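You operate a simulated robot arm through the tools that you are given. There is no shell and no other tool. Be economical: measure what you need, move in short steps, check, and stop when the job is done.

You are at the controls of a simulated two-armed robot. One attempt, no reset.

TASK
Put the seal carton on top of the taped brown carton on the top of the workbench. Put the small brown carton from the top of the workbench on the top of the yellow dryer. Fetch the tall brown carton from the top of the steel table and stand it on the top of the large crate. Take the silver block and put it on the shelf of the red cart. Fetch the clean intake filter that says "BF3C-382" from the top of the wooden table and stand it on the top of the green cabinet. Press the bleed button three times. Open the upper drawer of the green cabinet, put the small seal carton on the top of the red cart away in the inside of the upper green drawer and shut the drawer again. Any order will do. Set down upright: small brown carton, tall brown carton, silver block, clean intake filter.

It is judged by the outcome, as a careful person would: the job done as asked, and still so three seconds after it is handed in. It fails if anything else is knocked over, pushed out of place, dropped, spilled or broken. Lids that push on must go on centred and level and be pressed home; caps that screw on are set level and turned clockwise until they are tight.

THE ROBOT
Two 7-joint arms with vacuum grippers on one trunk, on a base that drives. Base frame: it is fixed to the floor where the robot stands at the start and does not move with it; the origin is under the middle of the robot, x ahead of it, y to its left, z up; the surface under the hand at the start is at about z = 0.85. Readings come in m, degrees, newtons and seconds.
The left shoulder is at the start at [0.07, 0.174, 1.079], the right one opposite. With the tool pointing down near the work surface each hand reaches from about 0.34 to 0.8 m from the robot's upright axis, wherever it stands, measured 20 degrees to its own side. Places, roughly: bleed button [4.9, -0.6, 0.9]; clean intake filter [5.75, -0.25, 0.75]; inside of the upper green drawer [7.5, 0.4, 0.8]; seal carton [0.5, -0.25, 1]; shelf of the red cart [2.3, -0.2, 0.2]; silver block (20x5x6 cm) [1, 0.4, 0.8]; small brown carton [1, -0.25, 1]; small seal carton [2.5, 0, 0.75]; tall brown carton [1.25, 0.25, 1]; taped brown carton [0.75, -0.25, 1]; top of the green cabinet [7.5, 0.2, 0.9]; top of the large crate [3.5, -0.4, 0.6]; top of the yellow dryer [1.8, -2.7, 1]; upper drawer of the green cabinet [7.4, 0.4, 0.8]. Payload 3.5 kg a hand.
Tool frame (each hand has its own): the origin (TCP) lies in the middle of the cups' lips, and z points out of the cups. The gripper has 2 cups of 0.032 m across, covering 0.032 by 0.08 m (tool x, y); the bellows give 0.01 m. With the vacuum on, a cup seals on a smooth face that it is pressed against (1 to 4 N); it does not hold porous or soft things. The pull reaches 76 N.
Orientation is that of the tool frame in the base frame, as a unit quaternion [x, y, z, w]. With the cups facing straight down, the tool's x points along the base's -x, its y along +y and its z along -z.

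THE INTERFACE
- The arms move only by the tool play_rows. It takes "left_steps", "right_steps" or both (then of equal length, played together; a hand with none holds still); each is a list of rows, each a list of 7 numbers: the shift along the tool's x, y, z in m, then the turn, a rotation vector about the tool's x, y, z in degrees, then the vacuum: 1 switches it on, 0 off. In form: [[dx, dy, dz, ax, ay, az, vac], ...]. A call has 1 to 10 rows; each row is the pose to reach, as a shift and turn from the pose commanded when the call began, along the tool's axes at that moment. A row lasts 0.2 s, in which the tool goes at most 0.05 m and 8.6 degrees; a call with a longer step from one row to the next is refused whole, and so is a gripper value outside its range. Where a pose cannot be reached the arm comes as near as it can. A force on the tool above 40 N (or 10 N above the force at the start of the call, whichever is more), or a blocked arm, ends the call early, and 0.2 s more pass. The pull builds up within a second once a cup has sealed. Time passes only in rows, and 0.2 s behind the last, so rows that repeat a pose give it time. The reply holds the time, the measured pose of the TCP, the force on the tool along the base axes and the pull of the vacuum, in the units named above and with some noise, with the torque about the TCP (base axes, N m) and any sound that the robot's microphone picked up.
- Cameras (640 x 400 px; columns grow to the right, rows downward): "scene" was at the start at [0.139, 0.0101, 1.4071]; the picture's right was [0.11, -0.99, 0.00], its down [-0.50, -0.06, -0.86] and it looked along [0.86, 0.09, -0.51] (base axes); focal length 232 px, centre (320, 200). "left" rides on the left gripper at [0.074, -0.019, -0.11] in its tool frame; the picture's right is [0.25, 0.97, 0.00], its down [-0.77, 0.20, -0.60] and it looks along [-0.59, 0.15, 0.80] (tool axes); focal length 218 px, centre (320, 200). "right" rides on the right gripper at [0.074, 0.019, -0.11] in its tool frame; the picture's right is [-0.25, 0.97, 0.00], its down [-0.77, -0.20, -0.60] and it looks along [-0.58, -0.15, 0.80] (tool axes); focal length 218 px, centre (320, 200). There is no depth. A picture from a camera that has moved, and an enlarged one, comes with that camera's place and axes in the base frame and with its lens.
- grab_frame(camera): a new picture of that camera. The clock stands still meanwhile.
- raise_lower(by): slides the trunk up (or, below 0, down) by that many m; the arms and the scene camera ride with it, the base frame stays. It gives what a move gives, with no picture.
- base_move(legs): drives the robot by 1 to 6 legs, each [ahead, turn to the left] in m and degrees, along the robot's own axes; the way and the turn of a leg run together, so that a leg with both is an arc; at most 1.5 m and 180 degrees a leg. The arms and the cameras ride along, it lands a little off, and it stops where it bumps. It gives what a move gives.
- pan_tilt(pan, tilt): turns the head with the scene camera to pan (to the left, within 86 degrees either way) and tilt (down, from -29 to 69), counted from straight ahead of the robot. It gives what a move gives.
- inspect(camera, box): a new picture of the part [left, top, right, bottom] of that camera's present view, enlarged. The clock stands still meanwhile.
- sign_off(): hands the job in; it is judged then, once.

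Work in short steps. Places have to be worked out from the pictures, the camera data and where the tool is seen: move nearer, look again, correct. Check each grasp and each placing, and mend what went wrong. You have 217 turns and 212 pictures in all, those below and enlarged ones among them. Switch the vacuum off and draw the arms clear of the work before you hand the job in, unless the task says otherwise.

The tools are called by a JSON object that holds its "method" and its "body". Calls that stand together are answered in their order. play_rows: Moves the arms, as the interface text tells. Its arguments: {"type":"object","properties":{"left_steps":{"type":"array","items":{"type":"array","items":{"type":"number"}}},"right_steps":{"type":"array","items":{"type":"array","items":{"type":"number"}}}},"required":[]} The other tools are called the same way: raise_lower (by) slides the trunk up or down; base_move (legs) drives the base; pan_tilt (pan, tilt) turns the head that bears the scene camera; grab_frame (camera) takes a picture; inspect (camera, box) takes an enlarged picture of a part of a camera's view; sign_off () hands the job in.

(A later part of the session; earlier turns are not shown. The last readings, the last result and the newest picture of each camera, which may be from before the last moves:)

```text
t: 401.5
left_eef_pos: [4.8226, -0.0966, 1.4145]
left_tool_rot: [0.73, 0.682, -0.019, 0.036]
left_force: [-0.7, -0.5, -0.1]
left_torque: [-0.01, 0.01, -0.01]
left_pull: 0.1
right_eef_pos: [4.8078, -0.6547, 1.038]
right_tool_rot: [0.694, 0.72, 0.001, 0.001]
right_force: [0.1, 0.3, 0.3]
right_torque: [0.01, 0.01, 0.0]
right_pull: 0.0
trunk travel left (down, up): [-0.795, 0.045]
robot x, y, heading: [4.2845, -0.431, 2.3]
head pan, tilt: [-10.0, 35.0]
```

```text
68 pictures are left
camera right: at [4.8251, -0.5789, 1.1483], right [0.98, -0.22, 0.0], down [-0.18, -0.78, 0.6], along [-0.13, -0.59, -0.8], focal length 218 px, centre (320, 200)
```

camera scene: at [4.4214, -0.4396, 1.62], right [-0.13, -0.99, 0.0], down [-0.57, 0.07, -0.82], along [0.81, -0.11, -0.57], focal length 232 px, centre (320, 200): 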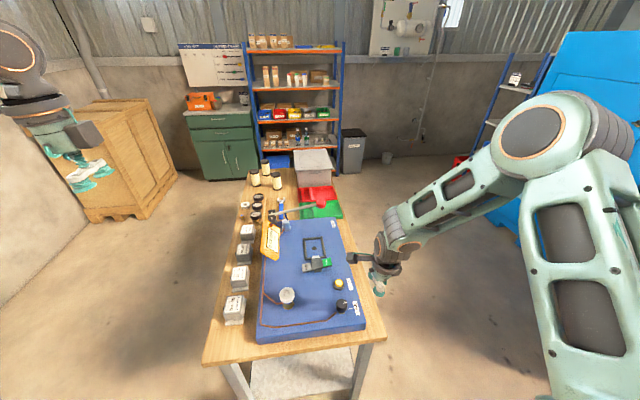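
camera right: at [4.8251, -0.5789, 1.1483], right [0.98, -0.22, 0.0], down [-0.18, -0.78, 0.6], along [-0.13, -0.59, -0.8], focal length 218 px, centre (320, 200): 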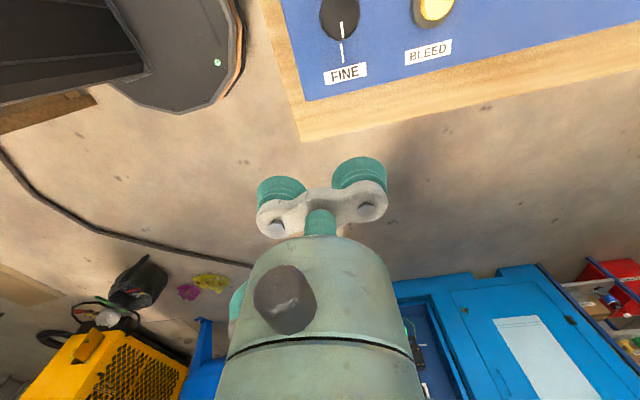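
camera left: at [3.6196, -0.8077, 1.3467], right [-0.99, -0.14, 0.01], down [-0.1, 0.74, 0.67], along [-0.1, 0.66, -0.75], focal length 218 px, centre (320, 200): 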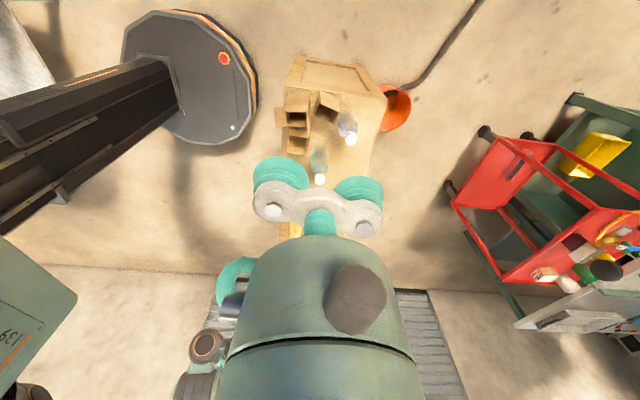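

The two views give the button top at (4.933, -0.583, 0.88). I bring the near cup over it, to about 4 cm above.

{"method": "play_rows", "body": {"right_steps": [[0.018, 0.04, 0, 0, 0, 0, 0], [0.036, 0.08, 0, 0, 0, 0, 0], [0.054, 0.12, 0, 0, 0, 0, 0], [0.0664, 0.1515, 0, 0, 0, 0, 0], [0.0664, 0.1515, 0.04, 0, 0, 0, 0], [0.0664, 0.1515, 0.08, 0, 0, 0, 0], [0.0664, 0.1515, 0.115, 0, 0, 0, 0], [0.0664, 0.1515, 0.115, 0, 0, 0, 0]]}}

{"method": "grab_frame", "body": {"camera": "right"}}

{"method": "inspect", "body": {"camera": "scene", "box": [270, 220, 390, 330]}}

```text
t: 403.3
left_eef_pos: [4.823, -0.0956, 1.4127]
left_tool_rot: [0.729, 0.683, -0.018, 0.036]
left_force: [0.4, -0.2, 0.0]
left_torque: [0.0, -0.02, 0.0]
left_pull: 0.0
right_eef_pos: [4.9615, -0.5805, 0.9229]
right_tool_rot: [0.695, 0.719, 0.002, 0.002]
right_force: [-0.4, -0.1, 0.3]
right_torque: [0.01, 0.0, -0.02]
right_pull: 0.1
trunk travel left (down, up): [-0.795, 0.045]
robot x, y, heading: [4.2834, -0.4284, 2.7]
head pan, tilt: [-10.0, 35.0]
```

```text
67 pictures are left
camera right: at [4.9769, -0.5064, 1.0333], right [0.98, -0.22, 0.0], down [-0.18, -0.78, 0.6], along [-0.13, -0.59, -0.8], focal length 218 px, centre (320, 200)
```

right: 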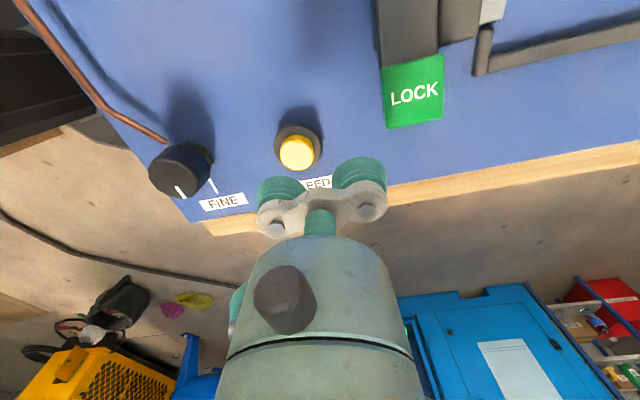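

```text
3.64 times, centred on (330, 275) of scene
camera zoom: at [4.4209, -0.4397, 1.6201], right [-0.13, -0.99, 0.0], down [-0.57, 0.07, -0.82], along [0.81, -0.11, -0.57], focal length 845 px, centre (284, -73)
```

zoom: 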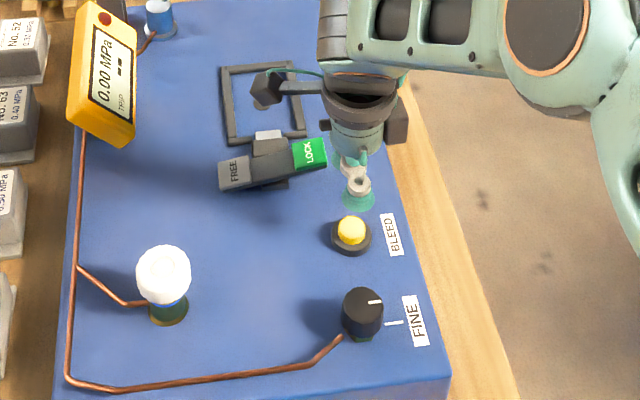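

The cup is over the button. I press once and read the force and any sound.

{"method": "play_rows", "body": {"right_steps": [[0, 0, 0.03, 0, 0, 0, 0], [0, 0, 0.045, 0, 0, 0, 0], [0, 0, 0.055, 0, 0, 0, 0], [0, 0, 0.062, 0, 0, 0, 0], [0, 0, 0.068, 0, 0, 0, 0]]}}

```text
t: 404.5
left_eef_pos: [4.8234, -0.0953, 1.4135]
left_tool_rot: [0.73, 0.682, -0.019, 0.036]
left_force: [0.0, -0.4, 1.2]
left_torque: [-0.01, -0.01, -0.01]
left_pull: 0.0
right_eef_pos: [4.9592, -0.5803, 0.857]
right_tool_rot: [0.695, 0.719, 0.001, 0.002]
right_force: [3.4, -1.4, 4.1]
right_torque: [-0.01, 0.08, -0.01]
right_pull: 0.1
trunk travel left (down, up): [-0.795, 0.045]
robot x, y, heading: [4.2854, -0.4302, 2.5]
head pan, tilt: [-10.0, 35.0]
heard: click
```

One click heard. I release fully, then press a second time.

{"method": "play_rows", "body": {"right_steps": [[0, 0, -0.015, 0, 0, 0, 0], [0, 0, -0.035, 0, 0, 0, 0], [0, 0, -0.035, 0, 0, 0, 0], [0, 0, -0.035, 0, 0, 0, 0]]}}

{"method": "play_rows", "body": {"right_steps": [[0, 0, 0.015, 0, 0, 0, 0], [0, 0, 0.025, 0, 0, 0, 0], [0, 0, 0.031, 0, 0, 0, 0], [0, 0, 0.035, 0, 0, 0, 0]]}}

{"method": "play_rows", "body": {"right_steps": [[0, 0, -0.015, 0, 0, 0, 0], [0, 0, -0.035, 0, 0, 0, 0], [0, 0, -0.035, 0, 0, 0, 0], [0, 0, -0.035, 0, 0, 0, 0]]}}

```text
t: 405.5
left_eef_pos: [4.8233, -0.0966, 1.4141]
left_tool_rot: [0.73, 0.682, -0.019, 0.036]
left_force: [-0.4, 0.4, 0.0]
left_torque: [0.0, 0.02, 0.01]
left_pull: 0.1
right_eef_pos: [4.959, -0.5823, 0.8915]
right_tool_rot: [0.695, 0.719, 0.002, 0.002]
right_force: [0.1, 0.9, -0.4]
right_torque: [0.01, 0.0, -0.01]
right_pull: 0.2
trunk travel left (down, up): [-0.795, 0.045]
robot x, y, heading: [4.2828, -0.4358, 2.3]
head pan, tilt: [-10.0, 35.0]
```

```text
t: 406.5
left_eef_pos: [4.8237, -0.0961, 1.4143]
left_tool_rot: [0.73, 0.683, -0.019, 0.035]
left_force: [0.8, -0.1, 0.3]
left_torque: [-0.01, 0.0, 0.01]
left_pull: 0.1
right_eef_pos: [4.9597, -0.5819, 0.8549]
right_tool_rot: [0.695, 0.719, 0.002, 0.001]
right_force: [2.1, 0.2, 4.5]
right_torque: [0.02, 0.07, 0.01]
right_pull: 0.0
trunk travel left (down, up): [-0.795, 0.045]
robot x, y, heading: [4.2836, -0.4339, 2.5]
head pan, tilt: [-10.0, 35.0]
heard: click
```

```text
t: 407.5
left_eef_pos: [4.8239, -0.0957, 1.414]
left_tool_rot: [0.73, 0.682, -0.019, 0.037]
left_force: [-0.5, -0.3, -0.3]
left_torque: [0.01, -0.03, -0.01]
left_pull: 0.0
right_eef_pos: [4.9583, -0.5813, 0.8891]
right_tool_rot: [0.695, 0.719, 0.001, 0.001]
right_force: [-0.8, -0.4, -0.1]
right_torque: [0.03, -0.02, -0.01]
right_pull: 0.0
trunk travel left (down, up): [-0.795, 0.045]
robot x, y, heading: [4.2827, -0.4329, 2.5]
head pan, tilt: [-10.0, 35.0]
```

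Second click heard and released. Third press, then I lift well clear.

{"method": "play_rows", "body": {"right_steps": [[0, 0, 0.015, 0, 0, 0, 0], [0, 0, 0.025, 0, 0, 0, 0], [0, 0, 0.031, 0, 0, 0, 0], [0, 0, 0.035, 0, 0, 0, 0]]}}

{"method": "play_rows", "body": {"right_steps": [[0, 0, -0.02, 0, 0, 0, 0], [0, 0, -0.06, 0, 0, 0, 0], [0, 0, -0.1, 0, 0, 0, 0], [0, 0, -0.14, 0, 0, 0, 0], [0, 0, -0.18, 0, 0, 0, 0], [0, 0, -0.22, 0, 0, 0, 0], [0, -0.04, -0.25, 0, 0, 0, 0], [0, -0.08, -0.27, 0, 0, 0, 0], [0, -0.12, -0.28, 0, 0, 0, 0]]}}

{"method": "inspect", "body": {"camera": "scene", "box": [170, 60, 360, 200]}}

```text
t: 408.5
left_eef_pos: [4.8226, -0.0974, 1.4138]
left_tool_rot: [0.73, 0.682, -0.018, 0.036]
left_force: [-0.2, -0.7, 0.4]
left_torque: [-0.02, -0.01, 0.01]
left_pull: 0.1
right_eef_pos: [4.9584, -0.5811, 0.8555]
right_tool_rot: [0.696, 0.718, 0.002, 0.002]
right_force: [2.8, -0.6, 5.3]
right_torque: [0.01, 0.09, 0.01]
right_pull: 0.0
trunk travel left (down, up): [-0.795, 0.045]
robot x, y, heading: [4.2856, -0.4286, 2.6]
head pan, tilt: [-10.0, 35.0]
heard: click
```

```text
t: 410.5
left_eef_pos: [4.8215, -0.0964, 1.4139]
left_tool_rot: [0.73, 0.682, -0.019, 0.037]
left_force: [-0.8, -0.6, -0.1]
left_torque: [0.01, -0.02, -0.02]
left_pull: 0.0
right_eef_pos: [4.8357, -0.584, 1.1347]
right_tool_rot: [0.696, 0.718, 0.001, 0.003]
right_force: [-0.4, -0.3, -0.6]
right_torque: [0.01, -0.04, 0.0]
right_pull: 0.1
trunk travel left (down, up): [-0.795, 0.045]
robot x, y, heading: [4.2837, -0.4294, 2.3]
head pan, tilt: [-10.0, 35.0]
```

```text
2.86 times, centred on (265, 130) of scene
camera zoom: at [4.4199, -0.4397, 1.6202], right [-0.13, -0.99, 0.0], down [-0.57, 0.07, -0.82], along [0.81, -0.11, -0.57], focal length 664 px, centre (477, 400)
```

zoom: 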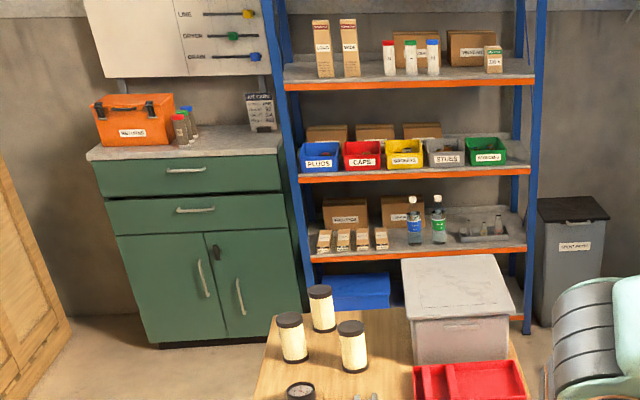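

Three clicks are done. Next I fetch the small seal carton from the red cart, first raising the right hand, then driving around by the north aisle.

{"method": "play_rows", "body": {"right_steps": [[0, -0.03, -0.04, 0, 0, 0, 0], [0, -0.05, -0.08, 0, 0, 0, 0], [0, -0.06, -0.12, 0, 0, 0, 0], [0, -0.06, -0.16, 0, 0, 0, 0], [0, -0.06, -0.2, 0, 0, 0, 0]]}}

{"method": "base_move", "body": {"legs": [[-0.1, 0], [0, 87.5], [1.45, 0], [0, 90], [1.5, 0], [0.27, 0]]}}

{"method": "base_move", "body": {"legs": [[0, 90]]}}

{"method": "pan_tilt", "body": {"pan": 0, "tilt": 45}}

{"method": "grab_frame", "body": {"camera": "scene"}}

```text
t: 411.7
left_eef_pos: [4.821, -0.095, 1.4136]
left_tool_rot: [0.73, 0.682, -0.018, 0.037]
left_force: [-0.5, 0.1, 0.6]
left_torque: [-0.03, 0.0, -0.02]
left_pull: 0.0
right_eef_pos: [4.7749, -0.5857, 1.3357]
right_tool_rot: [0.695, 0.719, 0.002, 0.003]
right_force: [0.0, 0.6, 0.4]
right_torque: [0.02, 0.02, -0.03]
right_pull: 0.0
trunk travel left (down, up): [-0.795, 0.045]
robot x, y, heading: [4.285, -0.4321, 2.5]
head pan, tilt: [-10.0, 35.0]
```

```text
t: 435.9
left_eef_pos: [1.8442, 0.6571, 1.4155]
left_tool_rot: [-0.673, 0.738, 0.036, 0.019]
left_force: [0.2, 0.2, -0.1]
left_torque: [0.02, 0.02, -0.01]
left_pull: 0.0
right_eef_pos: [1.9004, 1.1449, 1.3359]
right_tool_rot: [0.711, -0.703, -0.002, 0.002]
right_force: [0.1, 0.1, -0.1]
right_torque: [-0.02, -0.02, -0.04]
right_pull: 0.0
trunk travel left (down, up): [-0.795, 0.045]
robot x, y, heading: [2.3854, 0.9787, -178.8]
head pan, tilt: [-10.0, 35.0]
```

```text
t: 440.1
left_eef_pos: [2.7068, 0.4312, 1.4149]
left_tool_rot: [0.998, -0.049, -0.039, 0.011]
left_force: [0.1, 0.3, 0.0]
left_torque: [0.0, -0.01, -0.03]
left_pull: 0.0
right_eef_pos: [2.2178, 0.4899, 1.3351]
right_tool_rot: [1.0, 0.003, 0.001, 0.001]
right_force: [0.8, -0.3, -0.1]
right_torque: [0.0, 0.0, -0.02]
right_pull: 0.1
trunk travel left (down, up): [-0.795, 0.045]
robot x, y, heading: [2.3882, 0.9788, -89.6]
head pan, tilt: [-10.0, 35.0]
```

```text
t: 440.8
left_eef_pos: [2.7072, 0.4288, 1.4141]
left_tool_rot: [0.998, -0.048, -0.039, 0.011]
left_force: [0.1, -0.8, -0.4]
left_torque: [-0.02, 0.01, 0.02]
left_pull: 0.0
right_eef_pos: [2.2197, 0.4904, 1.3351]
right_tool_rot: [1.0, 0.002, 0.0, 0.002]
right_force: [-0.5, -0.3, -0.4]
right_torque: [0.01, -0.02, 0.04]
right_pull: 0.0
trunk travel left (down, up): [-0.795, 0.045]
robot x, y, heading: [2.3888, 0.9757, -89.1]
head pan, tilt: [0.0, 45.0]
```

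```text
64 pictures are left
camera scene: at [2.3892, 0.8467, 1.6053], right [-1.0, -0.01, 0.0], down [-0.01, 0.71, -0.71], along [0.01, -0.71, -0.71], focal length 232 px, centre (320, 200)
```

scene: 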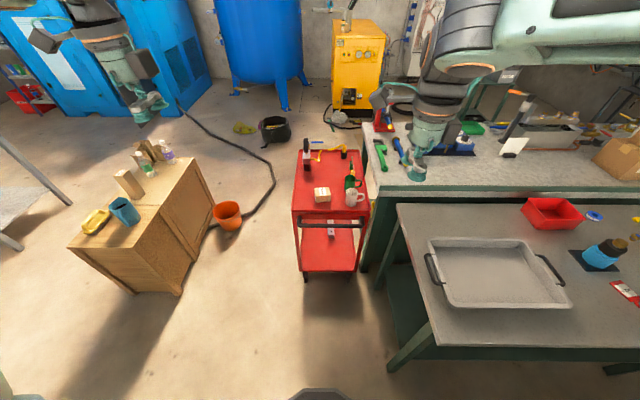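

I zoom on the cart top to measure the small seal carton.

{"method": "inspect", "body": {"camera": "scene", "box": [280, 130, 380, 250]}}

```text
3.33 times, centred on (330, 190) of scene
camera zoom: at [2.3892, 0.8467, 1.6053], right [-1.0, -0.01, 0.0], down [-0.01, 0.71, -0.71], along [0.01, -0.71, -0.71], focal length 775 px, centre (287, 233)
```

zoom: 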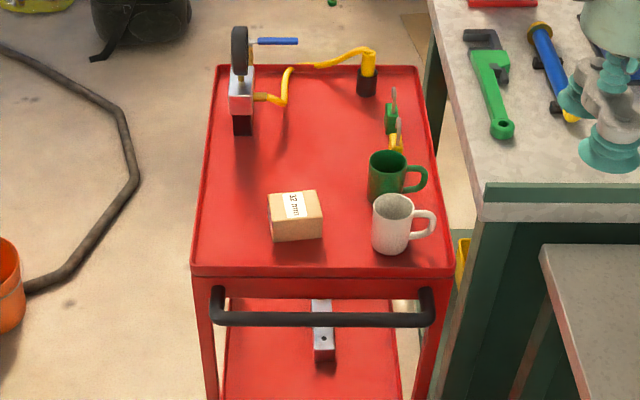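

The small seal carton is about 7×6×4 cm, centred (2.386, 0.027), top z≈0.84. I drive 0.3 m closer and bring the left hand over, straightening it.

{"method": "base_move", "body": {"legs": [[0.3, 0]]}}

{"method": "play_rows", "body": {"left_steps": [[-0.03, 0.013, 0.032, 0.15, 0.44, 0, 0], [-0.058, 0.026, 0.064, 0.3, 0.88, 0, 0], [-0.086, 0.039, 0.096, 0.45, 1.3, 0, 0], [-0.114, 0.052, 0.128, 0.6, 1.8, 0, 0], [-0.142, 0.065, 0.16, 0.75, 2.2, 0, 0], [-0.17, 0.078, 0.192, 0.9, 2.6, 0, 0], [-0.2, 0.091, 0.224, 1.05, 3.0, 0, 0], [-0.23, 0.104, 0.256, 1.2, 3.5, 0, 0], [-0.258, 0.117, 0.288, 1.3, 4.0, 0, 0], [-0.285, 0.13, 0.32, 1.47, 4.4, 0, 0]]}}

{"method": "grab_frame", "body": {"camera": "left"}}

```text
t: 442.9
left_eef_pos: [2.7116, 0.1258, 1.4149]
left_tool_rot: [0.998, -0.047, -0.038, 0.012]
left_force: [1.5, 0.8, 0.7]
left_torque: [-0.03, -0.04, 0.0]
left_pull: 0.0
right_eef_pos: [2.2237, 0.1861, 1.3362]
right_tool_rot: [1.0, 0.003, -0.001, 0.003]
right_force: [0.7, -0.1, 0.6]
right_torque: [0.0, 0.0, 0.02]
right_pull: 0.1
trunk travel left (down, up): [-0.795, 0.045]
robot x, y, heading: [2.3911, 0.6697, -89.1]
head pan, tilt: [0.0, 45.0]
```

```text
t: 445.1
left_eef_pos: [2.3943, 0.0132, 1.117]
left_tool_rot: [0.999, -0.046, 0.001, 0.0]
left_force: [-1.0, -0.5, -1.5]
left_torque: [0.01, 0.02, 0.0]
left_pull: 0.1
right_eef_pos: [2.2221, 0.1819, 1.3345]
right_tool_rot: [1.0, 0.003, 0.001, 0.002]
right_force: [-0.2, -0.6, -0.3]
right_torque: [0.02, 0.01, 0.01]
right_pull: 0.0
trunk travel left (down, up): [-0.795, 0.045]
robot x, y, heading: [2.3916, 0.6708, -88.9]
head pan, tilt: [0.0, 45.0]
```

```text
62 pictures are left
camera left: at [2.4698, 0.0275, 1.227], right [0.16, -0.99, 0.0], down [-0.79, -0.13, 0.6], along [-0.59, -0.1, -0.8], focal length 218 px, centre (320, 200)
```

left: 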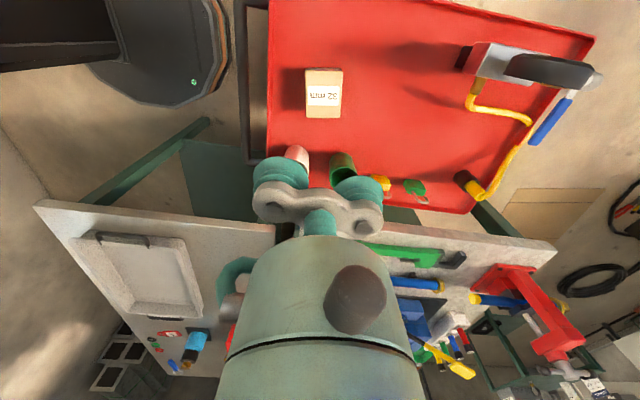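

I zoom the left view to refine the carton's position.

{"method": "inspect", "body": {"camera": "left", "box": [270, 40, 380, 140]}}

```text
4.00 times, centred on (325, 90) of left
camera zoom: at [2.4698, 0.0275, 1.227], right [0.16, -0.99, 0.0], down [-0.79, -0.13, 0.6], along [-0.59, -0.1, -0.8], focal length 873 px, centre (300, 640)
```

zoom: 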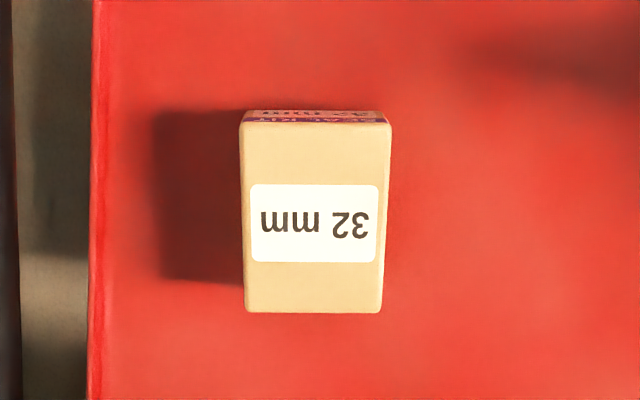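

The carton centre is (2.395, 0.008), turned about 9°. I turn the cups diagonally and descend to just above.

{"method": "play_rows", "body": {"left_steps": [[0.001, 0.004, 0.03, 0, 0, 8, 0], [0.001, 0.005, 0.06, 0, 0, 16, 0], [0.001, 0.005, 0.1, 0, 0, 24, 0], [0.001, 0.005, 0.14, 0, 0, 32, 0], [0.001, 0.005, 0.18, 0, 0, 39.2, 0], [0.001, 0.005, 0.215, 0, 0, 39.2, 0], [0.001, 0.005, 0.235, 0, 0, 39.2, 0], [0.001, 0.005, 0.235, 0, 0, 39.2, 0]]}}

{"method": "inspect", "body": {"camera": "left", "box": [220, 80, 420, 250]}}

```text
t: 446.9
left_eef_pos: [2.3933, 0.0095, 0.8829]
left_tool_rot: [0.925, -0.38, 0.001, 0.0]
left_force: [0.0, 0.2, 0.2]
left_torque: [-0.02, -0.01, 0.04]
left_pull: 0.1
right_eef_pos: [2.2242, 0.1843, 1.3346]
right_tool_rot: [1.0, 0.003, 0.001, 0.003]
right_force: [-1.2, 0.7, 0.7]
right_torque: [0.01, -0.02, 0.02]
right_pull: 0.1
trunk travel left (down, up): [-0.795, 0.045]
robot x, y, heading: [2.3926, 0.6728, -89.0]
head pan, tilt: [0.0, 45.0]
```

```text
2.35 times, centred on (320, 165) of left
camera zoom: at [2.458, -0.0281, 0.9938], right [-0.5, -0.87, 0.0], down [-0.69, 0.4, 0.6], along [-0.52, 0.3, -0.8], focal length 514 px, centre (320, 282)
```

zoom: 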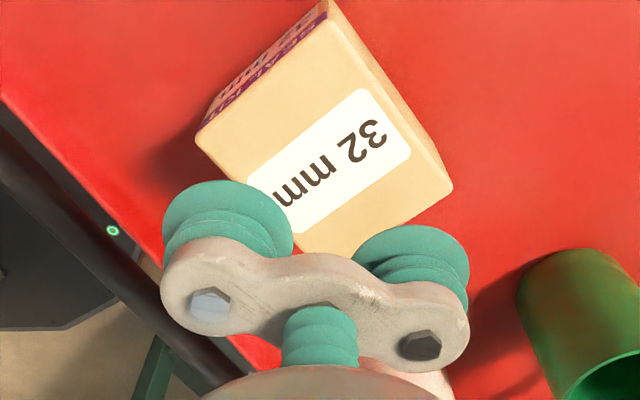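

A 5 mm correction, then I press down with vacuum.

{"method": "play_rows", "body": {"left_steps": [[0.005, 0.001, 0.02, 0, 0, 0, 1], [0.005, 0.001, 0.034, 0, 0, 0, 1], [0.005, 0.001, 0.041, 0, 0, 0, 1], [0.005, 0.001, 0.046, 0, 0, 0, 1], [0.005, 0.001, 0.05, 0, 0, 0, 1], [0.005, 0.001, 0.054, 0, 0, 0, 1], [0.005, 0.001, 0.054, 0, 0, 0, 1]]}}

```text
t: 448.5
left_eef_pos: [2.4019, 0.0147, 0.833]
left_tool_rot: [0.925, -0.381, 0.001, 0.0]
left_force: [0.7, -0.1, 0.0]
left_torque: [0.0, 0.03, -0.03]
left_pull: 0.0
left hand out of reach, approached as far as the arm can: row 2, 3, 4, 5, 6, 7
right_eef_pos: [2.2242, 0.1822, 1.3347]
right_tool_rot: [1.0, 0.003, 0.0, 0.0]
right_force: [0.1, 0.4, 0.6]
right_torque: [-0.03, -0.01, 0.02]
right_pull: 0.1
trunk travel left (down, up): [-0.795, 0.045]
robot x, y, heading: [2.3943, 0.6717, -89.0]
head pan, tilt: [0.0, 45.0]
```

The trunk is too high for this reach. I raise the hand, lower the trunk by 0.15 m and retry.

{"method": "play_rows", "body": {"left_steps": [[0, 0, -0.04, 0, 0, 0, 0], [0, 0, -0.08, 0, 0, 0, 0], [0, 0, -0.12, 0, 0, 0, 0], [0, 0, -0.16, 0, 0, 0, 0], [0, 0, -0.2, 0, 0, 0, 0]]}}

{"method": "raise_lower", "body": {"by": -0.15}}

```text
t: 449.7
left_eef_pos: [2.3993, -0.0325, 1.021]
left_tool_rot: [0.925, -0.381, 0.001, -0.001]
left_force: [-0.3, 0.1, -0.1]
left_torque: [0.0, -0.02, 0.01]
left_pull: 0.0
left hand out of reach, approached as far as the arm can: row 1, 2, 3, 4, 5
right_eef_pos: [2.2247, 0.1835, 1.3352]
right_tool_rot: [1.0, 0.004, -0.001, 0.003]
right_force: [-0.2, -0.2, 0.5]
right_torque: [-0.01, 0.0, -0.04]
right_pull: 0.0
trunk travel left (down, up): [-0.795, 0.045]
robot x, y, heading: [2.3917, 0.6748, -89.2]
head pan, tilt: [0.0, 45.0]
```

```text
t: 451.4
left_eef_pos: [2.3993, -0.0329, 0.8706]
left_tool_rot: [0.925, -0.38, -0.001, 0.001]
left_force: [-0.2, -0.3, 0.5]
left_torque: [0.0, 0.03, -0.04]
left_pull: 0.1
right_eef_pos: [2.2232, 0.1828, 1.1852]
right_tool_rot: [1.0, 0.003, 0.0, 0.002]
right_force: [0.4, -0.1, 0.3]
right_torque: [0.01, 0.0, 0.0]
right_pull: 0.0
trunk travel left (down, up): [-0.645, 0.195]
robot x, y, heading: [2.3952, 0.6721, -89.1]
head pan, tilt: [0.0, 45.0]
```

I send a neutral row to see where the commanded pose is now.

{"method": "play_rows", "body": {"left_steps": [[0, 0, -0.01, 0, 0, 0, 0], [0, 0, -0.02, 0, 0, 0, 0], [0, 0, -0.02, 0, 0, 0, 0]]}}

```text
t: 452.2
left_eef_pos: [2.3979, -0.0364, 0.8905]
left_tool_rot: [0.925, -0.38, 0.0, -0.001]
left_force: [0.6, -0.2, 0.8]
left_torque: [-0.01, -0.03, -0.02]
left_pull: 0.0
right_eef_pos: [2.224, 0.1823, 1.1855]
right_tool_rot: [1.0, 0.004, 0.0, 0.001]
right_force: [-0.1, -0.5, -0.6]
right_torque: [0.03, 0.01, 0.02]
right_pull: 0.1
trunk travel left (down, up): [-0.645, 0.195]
robot x, y, heading: [2.3908, 0.6718, -89.2]
head pan, tilt: [0.0, 45.0]
```

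Consistent. I recentre over the carton and lower slowly until it seals.

{"method": "play_rows", "body": {"left_steps": [[-0.0295, -0.0278, 0.0, 0, 0, 0, 0], [-0.0295, -0.0278, 0.03, 0, 0, 0, 1], [-0.0295, -0.0278, 0.05, 0, 0, 0, 1], [-0.0295, -0.0278, 0.057, 0, 0, 0, 1], [-0.0295, -0.0278, 0.063, 0, 0, 0, 1], [-0.0295, -0.0278, 0.069, 0, 0, 0, 1], [-0.0295, -0.0278, 0.074, 0, 0, 0, 1], [-0.0295, -0.0278, 0.079, 0, 0, 0, 1], [-0.0295, -0.0278, 0.084, 0, 0, 0, 1], [-0.0295, -0.0278, 0.084, 0, 0, 0, 1]]}}

```text
t: 454.2
left_eef_pos: [2.398, 0.0049, 0.8141]
left_tool_rot: [0.925, -0.379, 0.002, 0.005]
left_force: [0.7, 7.7, 17.6]
left_torque: [0.13, 0.15, -0.11]
left_pull: 37.8
left hand out of reach, approached as far as the arm can: row 1, 2
right_eef_pos: [2.2244, 0.186, 1.1863]
right_tool_rot: [1.0, 0.003, 0.001, 0.004]
right_force: [-0.5, 0.1, 0.5]
right_torque: [0.0, 0.0, 0.0]
right_pull: 0.0
trunk travel left (down, up): [-0.645, 0.195]
robot x, y, heading: [2.3939, 0.6705, -88.9]
head pan, tilt: [0.0, 45.0]
stopped in row 9 (left hand): the force on the tool passed its limit at 43 N (the readings are from after the stop); the commanded pose is now the measured one
```

One cup sealed at 38 N, which is enough for this light carton. I lift and check how it hangs.

{"method": "play_rows", "body": {"left_steps": [[0, 0, -0.01, 0, 0, 0, 1], [0, 0, -0.03, 0, 0, 0, 1], [0, 0, -0.07, 0, 0, 0, 1], [0, 0, -0.11, 0, 0, 0, 1], [0, 0, -0.15, 0, 0, 0, 1], [0, 0, -0.19, 0, 0, 0, 1], [0, 0, -0.23, 0, 0, 0, 1], [0, 0, -0.27, 0, 0, 0, 1]]}}

{"method": "grab_frame", "body": {"camera": "left"}}

```text
t: 456.0
left_eef_pos: [2.3981, 0.0068, 1.0794]
left_tool_rot: [0.925, -0.379, 0.002, 0.003]
left_force: [0.4, 1.1, -0.7]
left_torque: [-0.05, 0.11, -0.07]
left_pull: 37.3
right_eef_pos: [2.2241, 0.1832, 1.1854]
right_tool_rot: [1.0, 0.003, 0.0, 0.002]
right_force: [0.0, 0.2, 0.2]
right_torque: [-0.03, -0.05, 0.02]
right_pull: 0.0
trunk travel left (down, up): [-0.645, 0.195]
robot x, y, heading: [2.391, 0.6728, -89.1]
head pan, tilt: [0.0, 45.0]
```

```text
59 pictures are left
camera left: at [2.464, -0.0307, 1.19], right [-0.5, -0.87, 0.01], down [-0.69, 0.4, 0.6], along [-0.52, 0.3, -0.8], focal length 218 px, centre (320, 200)
```

left: 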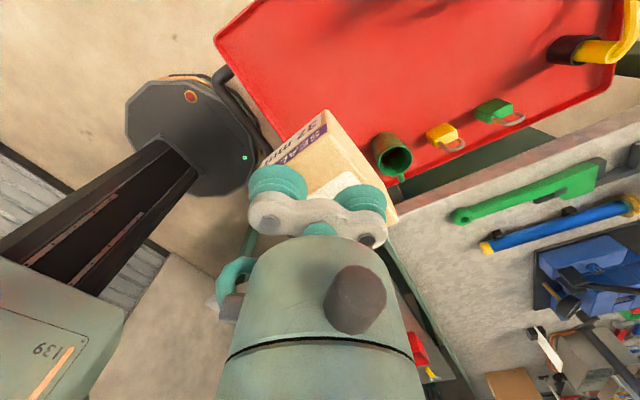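

It hangs fine. I tuck the left hand, back off, and drive east to the far end of the wooden table to find the clean filter.

{"method": "play_rows", "body": {"left_steps": [[0.006, -0.04, -0.015, 0, 0, 0, 1], [0.012, -0.08, -0.03, 0, 0, 0, 1], [0.018, -0.12, -0.045, 0, 0, 0, 1], [0.024, -0.16, -0.06, 0, 0, 0, 1], [0.03, -0.2, -0.08, 0, 0, 0, 1], [0.037, -0.24, -0.1, 0, 0, 0, 1]]}}

{"method": "base_move", "body": {"legs": [[-0.3, 0], [0, 89], [1.5, 0], [1.5, 0], [0.25, 0], [0, -89.5]]}}

{"method": "pan_tilt", "body": {"pan": 0, "tilt": 40}}

{"method": "grab_frame", "body": {"camera": "scene"}}

```text
t: 457.4
left_eef_pos: [2.5924, 0.1527, 1.1807]
left_tool_rot: [0.924, -0.382, 0.002, 0.003]
left_force: [0.7, -0.9, -1.5]
left_torque: [-0.05, 0.13, -0.1]
left_pull: 37.8
right_eef_pos: [2.2244, 0.1836, 1.1859]
right_tool_rot: [1.0, 0.004, 0.0, 0.003]
right_force: [0.0, 0.3, 0.0]
right_torque: [-0.02, 0.06, 0.02]
right_pull: 0.0
trunk travel left (down, up): [-0.645, 0.195]
robot x, y, heading: [2.3913, 0.6714, -88.8]
head pan, tilt: [0.0, 45.0]
```

```text
t: 482.5
left_eef_pos: [5.8092, 0.3633, 1.181]
left_tool_rot: [0.917, -0.4, 0.002, 0.003]
left_force: [0.1, 0.0, -0.4]
left_torque: [-0.03, 0.1, -0.08]
left_pull: 37.6
right_eef_pos: [5.4428, 0.4103, 1.1859]
right_tool_rot: [1.0, -0.018, 0.001, 0.001]
right_force: [-0.6, -0.2, -1.0]
right_torque: [-0.03, 0.0, -0.03]
right_pull: 0.0
trunk travel left (down, up): [-0.645, 0.195]
robot x, y, heading: [5.6328, 0.8847, -91.5]
head pan, tilt: [0.0, 45.0]
```

```text
t: 483.1
left_eef_pos: [5.8092, 0.363, 1.1806]
left_tool_rot: [0.917, -0.4, 0.0, 0.002]
left_force: [0.3, -0.9, -0.7]
left_torque: [-0.07, 0.06, -0.06]
left_pull: 37.6
right_eef_pos: [5.4414, 0.412, 1.1851]
right_tool_rot: [1.0, -0.018, 0.001, 0.001]
right_force: [-0.4, -1.0, 0.0]
right_torque: [-0.01, 0.01, 0.01]
right_pull: 0.0
trunk travel left (down, up): [-0.645, 0.195]
robot x, y, heading: [5.6304, 0.8912, -91.9]
head pan, tilt: [0.0, 40.0]
```

```text
58 pictures are left
camera scene: at [5.6265, 0.7565, 1.4625], right [-1.0, 0.03, 0.0], down [0.02, 0.64, -0.77], along [-0.02, -0.77, -0.64], focal length 232 px, centre (320, 200)
```

scene: 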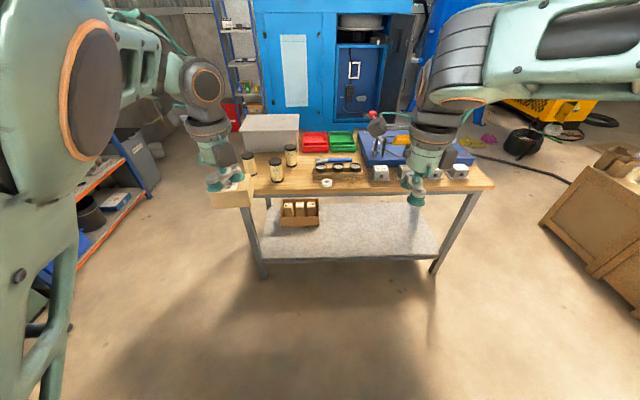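

{"method": "inspect", "body": {"camera": "scene", "box": [215, 105, 355, 220]}}

```text
3.48 times, centred on (285, 162) of scene
camera zoom: at [5.6265, 0.7565, 1.4625], right [-1.0, 0.03, 0.0], down [0.02, 0.64, -0.77], along [-0.02, -0.77, -0.64], focal length 809 px, centre (442, 330)
```

zoom: 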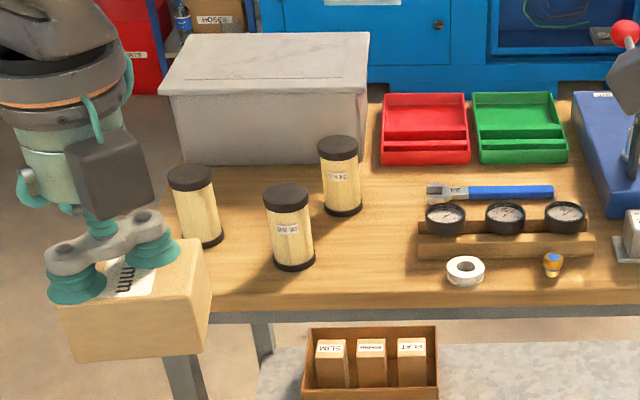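

I zoom further to read the filter labels.

{"method": "inspect", "body": {"camera": "scene", "box": [245, 135, 305, 190]}}

```text
7.27 times, centred on (275, 162) of scene
camera zoom: at [5.6265, 0.7565, 1.4625], right [-1.0, 0.03, 0.0], down [0.02, 0.64, -0.77], along [-0.02, -0.77, -0.64], focal length 1691 px, centre (647, 473)
```

zoom: 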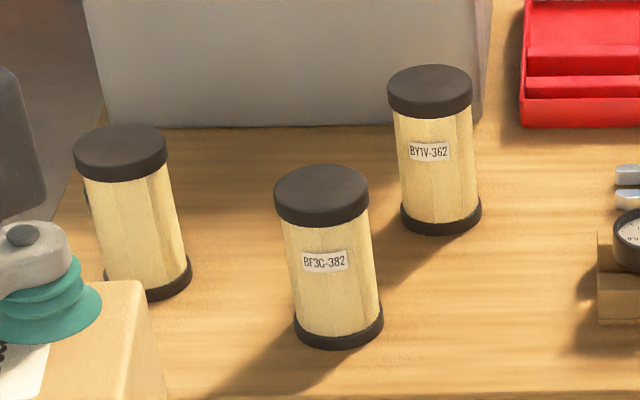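

The middle front one reads "BF3C-382". I move so it lies at my right front, then drive up to the table.

{"method": "base_move", "body": {"legs": [[0, 91.5], [0.36, 0], [0, -90], [0.42, 0]]}}

{"method": "pan_tilt", "body": {"pan": -15, "tilt": 50}}

{"method": "grab_frame", "body": {"camera": "scene"}}

{"method": "grab_frame", "body": {"camera": "right"}}

```text
t: 495.3
left_eef_pos: [6.192, -0.0524, 1.1804]
left_tool_rot: [0.923, -0.384, 0.001, 0.003]
left_force: [0.0, -0.1, -1.1]
left_torque: [-0.02, 0.05, -0.05]
left_pull: 37.6
right_eef_pos: [5.8229, -0.0169, 1.1848]
right_tool_rot: [1.0, -0.001, 0.0, 0.003]
right_force: [-0.7, 0.7, -0.5]
right_torque: [0.01, 0.02, -0.02]
right_pull: 0.0
trunk travel left (down, up): [-0.645, 0.195]
robot x, y, heading: [5.9967, 0.471, -90.0]
head pan, tilt: [0.0, 40.0]
```

```text
t: 496.1
left_eef_pos: [6.1912, -0.0531, 1.1801]
left_tool_rot: [0.923, -0.384, 0.001, 0.002]
left_force: [0.6, 0.4, -0.6]
left_torque: [-0.02, 0.04, -0.04]
left_pull: 37.8
right_eef_pos: [5.8219, -0.0167, 1.1867]
right_tool_rot: [1.0, -0.002, -0.001, 0.001]
right_force: [0.2, 0.3, 0.6]
right_torque: [0.0, -0.03, -0.02]
right_pull: 0.1
trunk travel left (down, up): [-0.645, 0.195]
robot x, y, heading: [5.9951, 0.4698, -89.5]
head pan, tilt: [-15.0, 50.0]
```

```text
55 pictures are left
camera scene: at [5.9769, 0.3444, 1.4483], right [-0.97, 0.25, 0.0], down [0.19, 0.74, -0.64], along [-0.16, -0.62, -0.77], focal length 232 px, centre (320, 200)
```

scene: 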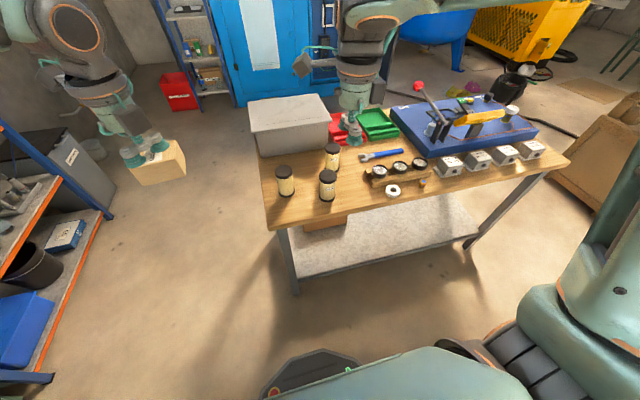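

```text
54 pictures are left
camera right: at [5.8971, -0.0363, 1.2951], right [-0.26, -0.97, 0.0], down [-0.77, 0.21, 0.6], along [-0.58, 0.15, -0.8], focal length 218 px, centre (320, 200)
```

right: 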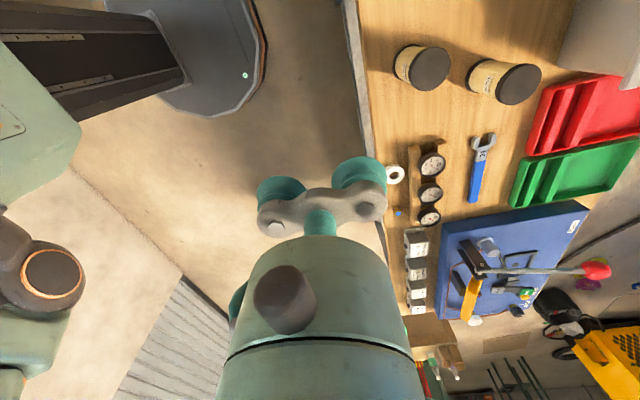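

The filter's top centre is at (5.812, -0.198, 0.888). I bring the far cup over it, to about 4 cm above.

{"method": "play_rows", "body": {"right_steps": [[-0.003, 0.04, 0.02, 0, 0, 0, 0], [-0.006, 0.08, 0.04, 0, 0, 0, 0], [-0.01, 0.12, 0.06, 0, 0, 0, 0], [-0.01, 0.157, 0.09, 0, 0, 0, 0], [-0.01, 0.157, 0.135, 0, 0, 0, 0], [-0.01, 0.157, 0.18, 0, 0, 0, 0], [-0.01, 0.157, 0.22, 0, 0, 0, 0], [-0.01, 0.157, 0.255, 0, 0, 0, 0], [-0.01, 0.157, 0.255, 0, 0, 0, 0]]}}

{"method": "grab_frame", "body": {"camera": "right"}}

{"method": "inspect", "body": {"camera": "scene", "box": [260, 110, 390, 230]}}

```text
t: 498.1
left_eef_pos: [6.1924, -0.0536, 1.1803]
left_tool_rot: [0.923, -0.385, 0.0, 0.002]
left_force: [-1.3, 0.8, -0.2]
left_torque: [-0.03, 0.05, -0.05]
left_pull: 37.8
right_eef_pos: [5.812, -0.1751, 0.929]
right_tool_rot: [1.0, -0.002, 0.0, 0.002]
right_force: [0.6, 0.9, 1.0]
right_torque: [-0.02, -0.01, -0.03]
right_pull: 0.0
trunk travel left (down, up): [-0.645, 0.195]
robot x, y, heading: [5.9969, 0.4709, -89.6]
head pan, tilt: [-15.0, 50.0]
```

```text
53 pictures are left
camera right: at [5.8857, -0.1939, 1.0398], right [-0.26, -0.97, 0.0], down [-0.77, 0.21, 0.6], along [-0.58, 0.15, -0.8], focal length 218 px, centre (320, 200)
```

right: 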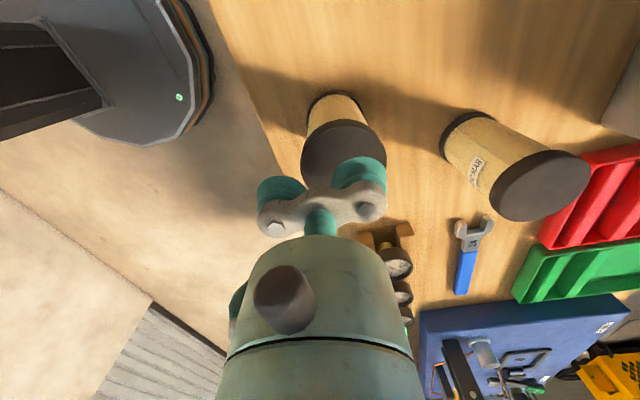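

```text
3.33 times, centred on (325, 170) of scene
camera zoom: at [5.9772, 0.3451, 1.4484], right [-0.97, 0.25, 0.0], down [0.19, 0.74, -0.64], along [-0.16, -0.62, -0.77], focal length 775 px, centre (303, 300)
```

zoom: 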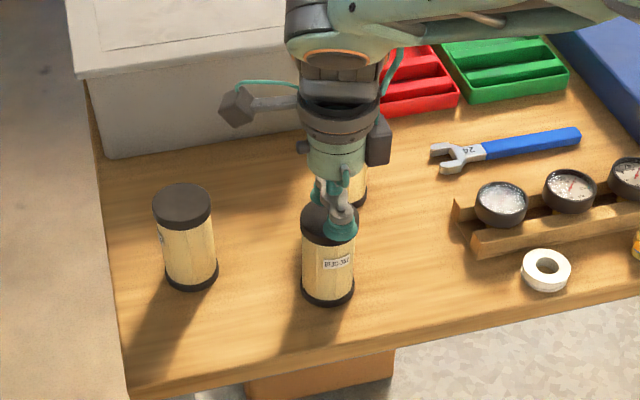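

Good. I shift 3 mm and press down with vacuum.

{"method": "play_rows", "body": {"right_steps": [[0, -0.003, 0.02, 0, 0, 0, 1], [0, -0.003, 0.032, 0, 0, 0, 1], [0, -0.003, 0.038, 0, 0, 0, 1], [0, -0.003, 0.043, 0, 0, 0, 1], [0, -0.003, 0.047, 0, 0, 0, 1], [0, -0.003, 0.051, 0, 0, 0, 1], [0, -0.003, 0.051, 0, 0, 0, 1]]}}

```text
t: 499.0
left_eef_pos: [6.192, -0.051, 1.181]
left_tool_rot: [0.923, -0.385, 0.001, 0.003]
left_force: [0.0, -0.5, -1.0]
left_torque: [-0.01, 0.05, -0.04]
left_pull: 37.7
right_eef_pos: [5.8118, -0.1735, 0.8978]
right_tool_rot: [1.0, -0.003, 0.001, 0.007]
right_force: [0.3, 2.5, 14.4]
right_torque: [-0.61, 0.03, -0.01]
right_pull: 38.5
trunk travel left (down, up): [-0.645, 0.195]
robot x, y, heading: [5.9965, 0.4715, -89.8]
head pan, tilt: [-15.0, 50.0]
stopped in row 4 (right hand): the force on the tool passed its limit at 46 N (the readings are from after the stop); the commanded pose is now the measured one
```

Sealed with one cup. I lift gently and check.

{"method": "play_rows", "body": {"right_steps": [[0, 0, -0.006, 0, 0, 0, 1], [0, 0, -0.02, 0, 0, 0, 1], [0, 0, -0.05, 0, 0, 0, 1], [0, 0, -0.085, 0, 0, 0, 1], [0, 0, -0.12, 0, 0, 0, 1], [0, 0, -0.155, 0, 0, 0, 1], [0, 0, -0.19, 0, 0, 0, 1], [0, -0.02, -0.225, 0, 0, 0, 1], [0, -0.05, -0.26, 0, 0, 0, 1], [0, -0.09, -0.28, 0, 0, 0, 1]]}}

{"method": "inspect", "body": {"camera": "scene", "box": [230, 60, 430, 230]}}

```text
t: 501.2
left_eef_pos: [6.1922, -0.0517, 1.1819]
left_tool_rot: [0.923, -0.384, 0.002, 0.004]
left_force: [0.3, 0.4, -1.2]
left_torque: [-0.02, 0.04, -0.05]
left_pull: 37.4
right_eef_pos: [5.81, -0.0807, 1.174]
right_tool_rot: [1.0, -0.003, 0.0, 0.006]
right_force: [-0.1, -0.8, -1.0]
right_torque: [-0.63, 0.01, 0.01]
right_pull: 37.7
trunk travel left (down, up): [-0.645, 0.195]
robot x, y, heading: [5.9985, 0.4687, -89.6]
head pan, tilt: [-15.0, 50.0]
```

```text
2.35 times, centred on (330, 145) of scene
camera zoom: at [5.9763, 0.3475, 1.4486], right [-0.97, 0.25, 0.0], down [0.19, 0.74, -0.64], along [-0.16, -0.62, -0.77], focal length 547 px, centre (296, 329)
```

zoom: 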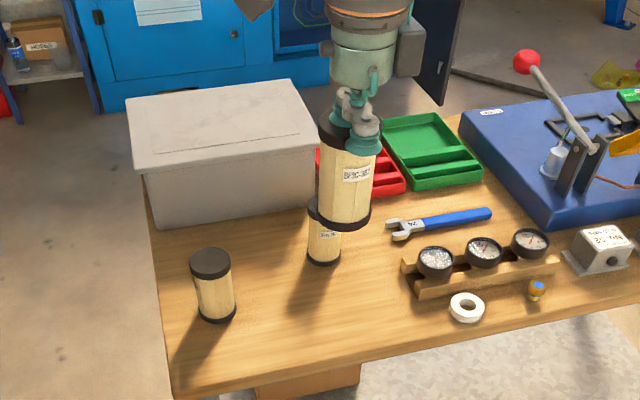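

The filter is held upright. I raise the trunk slightly, drive to the green cabinet and look at its top and drawers.

{"method": "raise_lower", "body": {"by": 0.1}}

{"method": "base_move", "body": {"legs": [[0, 75], [0.55, 0], [0, 14.5]]}}

{"method": "pan_tilt", "body": {"pan": 5, "tilt": 35}}

{"method": "grab_frame", "body": {"camera": "scene"}}

```text
t: 502.5
left_eef_pos: [6.1915, -0.0541, 1.2803]
left_tool_rot: [0.923, -0.384, 0.001, 0.003]
left_force: [0.3, -0.7, 0.5]
left_torque: [-0.01, 0.04, -0.02]
left_pull: 37.7
right_eef_pos: [5.8107, -0.0828, 1.2728]
right_tool_rot: [1.0, -0.004, -0.001, 0.005]
right_force: [0.3, 0.2, -1.7]
right_torque: [-0.59, 0.0, 0.0]
right_pull: 37.8
trunk travel left (down, up): [-0.745, 0.095]
robot x, y, heading: [5.9973, 0.4673, -89.6]
head pan, tilt: [-15.0, 50.0]
```

```text
t: 509.8
left_eef_pos: [7.0642, 0.5021, 1.2795]
left_tool_rot: [0.929, 0.369, 0.002, 0.001]
left_force: [-0.3, -0.6, -0.8]
left_torque: [-0.03, -0.02, -0.04]
left_pull: 38.2
right_eef_pos: [7.0849, 0.1218, 1.2717]
right_tool_rot: [0.717, 0.697, 0.004, 0.002]
right_force: [1.0, -0.4, -1.4]
right_torque: [-0.01, -0.58, 0.01]
right_pull: 37.6
trunk travel left (down, up): [-0.745, 0.095]
robot x, y, heading: [6.5354, 0.3192, -1.3]
head pan, tilt: [-15.0, 50.0]
```

```text
t: 510.6
left_eef_pos: [7.0626, 0.504, 1.2796]
left_tool_rot: [0.929, 0.37, 0.002, 0.001]
left_force: [-0.1, 0.5, -0.9]
left_torque: [-0.04, -0.03, -0.07]
left_pull: 37.5
right_eef_pos: [7.0836, 0.1213, 1.2741]
right_tool_rot: [0.718, 0.696, 0.003, 0.003]
right_force: [0.0, -0.5, -1.2]
right_torque: [-0.04, -0.6, 0.05]
right_pull: 37.3
trunk travel left (down, up): [-0.745, 0.095]
robot x, y, heading: [6.5358, 0.3185, -1.2]
head pan, tilt: [5.0, 35.0]
```

```text
50 pictures are left
camera scene: at [6.6728, 0.3267, 1.5701], right [0.07, -1.0, 0.0], down [-0.57, -0.04, -0.82], along [0.82, 0.06, -0.57], focal length 232 px, centre (320, 200)
```

scene: 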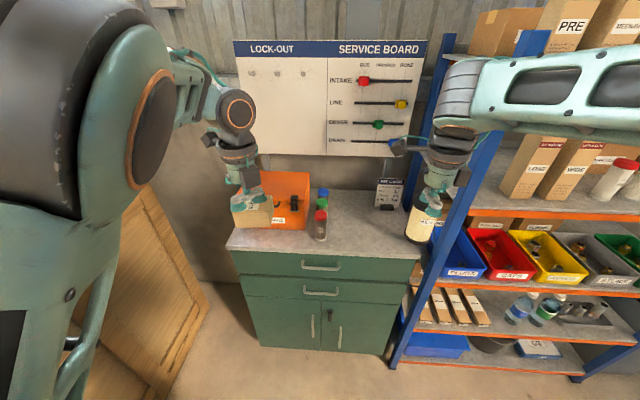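

The cabinet top is at z≈0.92 with its front edge at x≈7.26; the free spot is right of the vials, around (7.40, 0.19). I shift forward-left so the right arm keeps clear of the rack.

{"method": "base_move", "body": {"legs": [[0, 42], [0.25, 0], [0, -41]]}}

{"method": "grab_frame", "body": {"camera": "scene"}}

{"method": "grab_frame", "body": {"camera": "right"}}

```text
t: 516.3
left_eef_pos: [7.251, 0.6679, 1.2805]
left_tool_rot: [0.928, 0.374, 0.003, 0.001]
left_force: [-0.2, 0.3, -0.8]
left_torque: [-0.02, -0.02, -0.01]
left_pull: 37.9
right_eef_pos: [7.2739, 0.2872, 1.2736]
right_tool_rot: [0.715, 0.699, 0.003, 0.003]
right_force: [-0.1, 0.8, -1.3]
right_torque: [-0.03, -0.58, -0.01]
right_pull: 37.7
trunk travel left (down, up): [-0.745, 0.095]
robot x, y, heading: [6.7235, 0.4834, -0.6]
head pan, tilt: [5.0, 35.0]
```

```text
49 pictures are left
camera scene: at [6.8616, 0.4886, 1.5701], right [0.07, -1.0, 0.0], down [-0.57, -0.04, -0.82], along [0.82, 0.06, -0.57], focal length 232 px, centre (320, 200)
```

scene: 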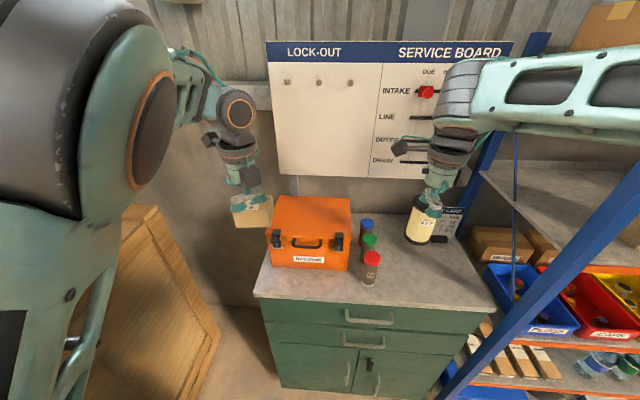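

```text
48 pictures are left
camera right: at [7.2936, 0.3599, 1.3834], right [0.96, -0.28, 0.01], down [-0.22, -0.77, 0.6], along [-0.16, -0.58, -0.8], focal length 218 px, centre (320, 200)
```

right: 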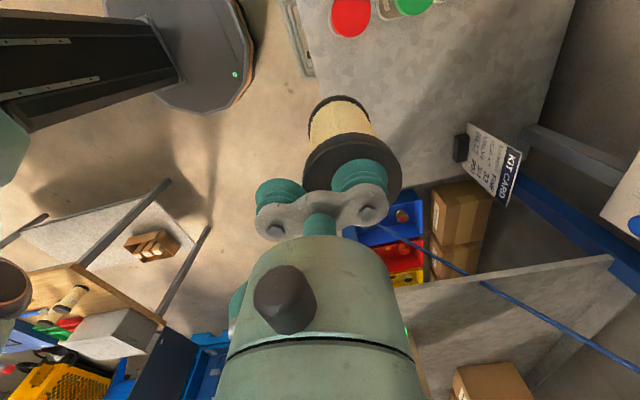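

I move the filter over (7.42, 0.18) at this height, then start lowering.

{"method": "play_rows", "body": {"right_steps": [[-0.03, 0.03, 0, 0, 0, 0, 1], [-0.06, 0.06, 0, 0, 0, 0, 1], [-0.085, 0.09, 0, 0, 0, 0, 1], [-0.104, 0.1245, 0, 0, 0, 0, 1], [-0.104, 0.1245, 0.04, 0, 0, 0, 1], [-0.104, 0.1245, 0.08, 0, 0, 0, 1], [-0.104, 0.1245, 0.12, 0, 0, 0, 1], [-0.104, 0.1245, 0.15, 0, 0, 0, 1], [-0.104, 0.1245, 0.165, 0, 0, 0, 1]]}}

{"method": "grab_frame", "body": {"camera": "scene"}}

```text
t: 518.3
left_eef_pos: [7.2507, 0.6678, 1.2799]
left_tool_rot: [0.928, 0.373, 0.002, 0.001]
left_force: [0.2, -0.2, -1.1]
left_torque: [-0.05, -0.02, -0.04]
left_pull: 38.2
right_eef_pos: [7.3961, 0.1772, 1.11]
right_tool_rot: [0.716, 0.698, 0.004, 0.003]
right_force: [0.0, -0.5, -1.1]
right_torque: [-0.02, -0.59, -0.04]
right_pull: 37.6
trunk travel left (down, up): [-0.745, 0.095]
robot x, y, heading: [6.7251, 0.4816, -0.8]
head pan, tilt: [5.0, 35.0]
```

```text
47 pictures are left
camera scene: at [6.8616, 0.4878, 1.5701], right [0.07, -1.0, 0.0], down [-0.57, -0.04, -0.82], along [0.82, 0.06, -0.57], focal length 232 px, centre (320, 200)
```

scene: 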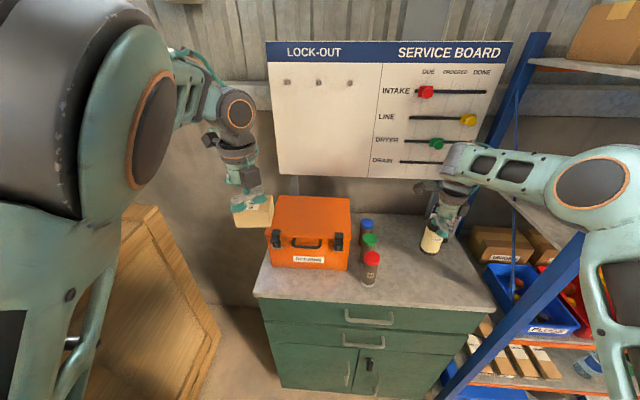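

Clear so far. I lower in small steps until contact.

{"method": "play_rows", "body": {"right_steps": [[0, 0, 0.012, 0, 0, 0, 1], [0, 0, 0.022, 0, 0, 0, 1], [0, 0, 0.03, 0, 0, 0, 1], [0, 0, 0.036, 0, 0, 0, 1], [0, 0, 0.042, 0, 0, 0, 1], [0, 0, 0.047, 0, 0, 0, 1], [0, 0, 0.052, 0, 0, 0, 1], [0, 0, 0.057, 0, 0, 0, 1], [0, 0, 0.062, 0, 0, 0, 1]]}}

{"method": "inspect", "body": {"camera": "scene", "box": [340, 160, 520, 310]}}

```text
t: 520.3
left_eef_pos: [7.2506, 0.6672, 1.2789]
left_tool_rot: [0.928, 0.373, 0.003, 0.0]
left_force: [-0.2, -0.1, -0.5]
left_torque: [-0.04, 0.03, -0.06]
left_pull: 37.7
right_eef_pos: [7.3972, 0.1781, 1.0465]
right_tool_rot: [0.714, 0.7, 0.003, 0.002]
right_force: [-0.1, 0.0, -0.8]
right_torque: [-0.03, -0.6, -0.04]
right_pull: 38.3
trunk travel left (down, up): [-0.745, 0.095]
robot x, y, heading: [6.7254, 0.4814, -0.6]
head pan, tilt: [5.0, 35.0]
```

```text
2.67 times, centred on (430, 235) of scene
camera zoom: at [6.8617, 0.4878, 1.5701], right [0.07, -1.0, 0.0], down [-0.57, -0.04, -0.82], along [0.82, 0.06, -0.57], focal length 620 px, centre (27, 107)
```

zoom: 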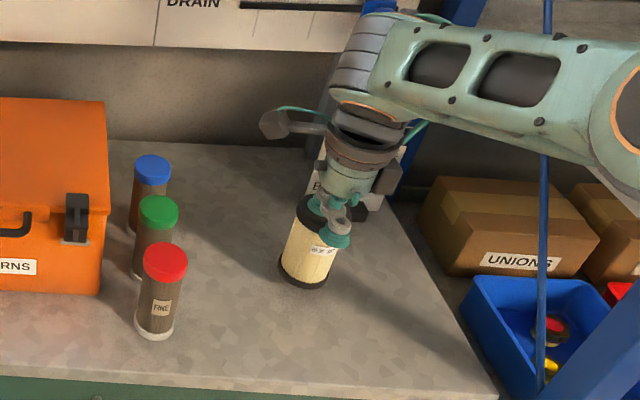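

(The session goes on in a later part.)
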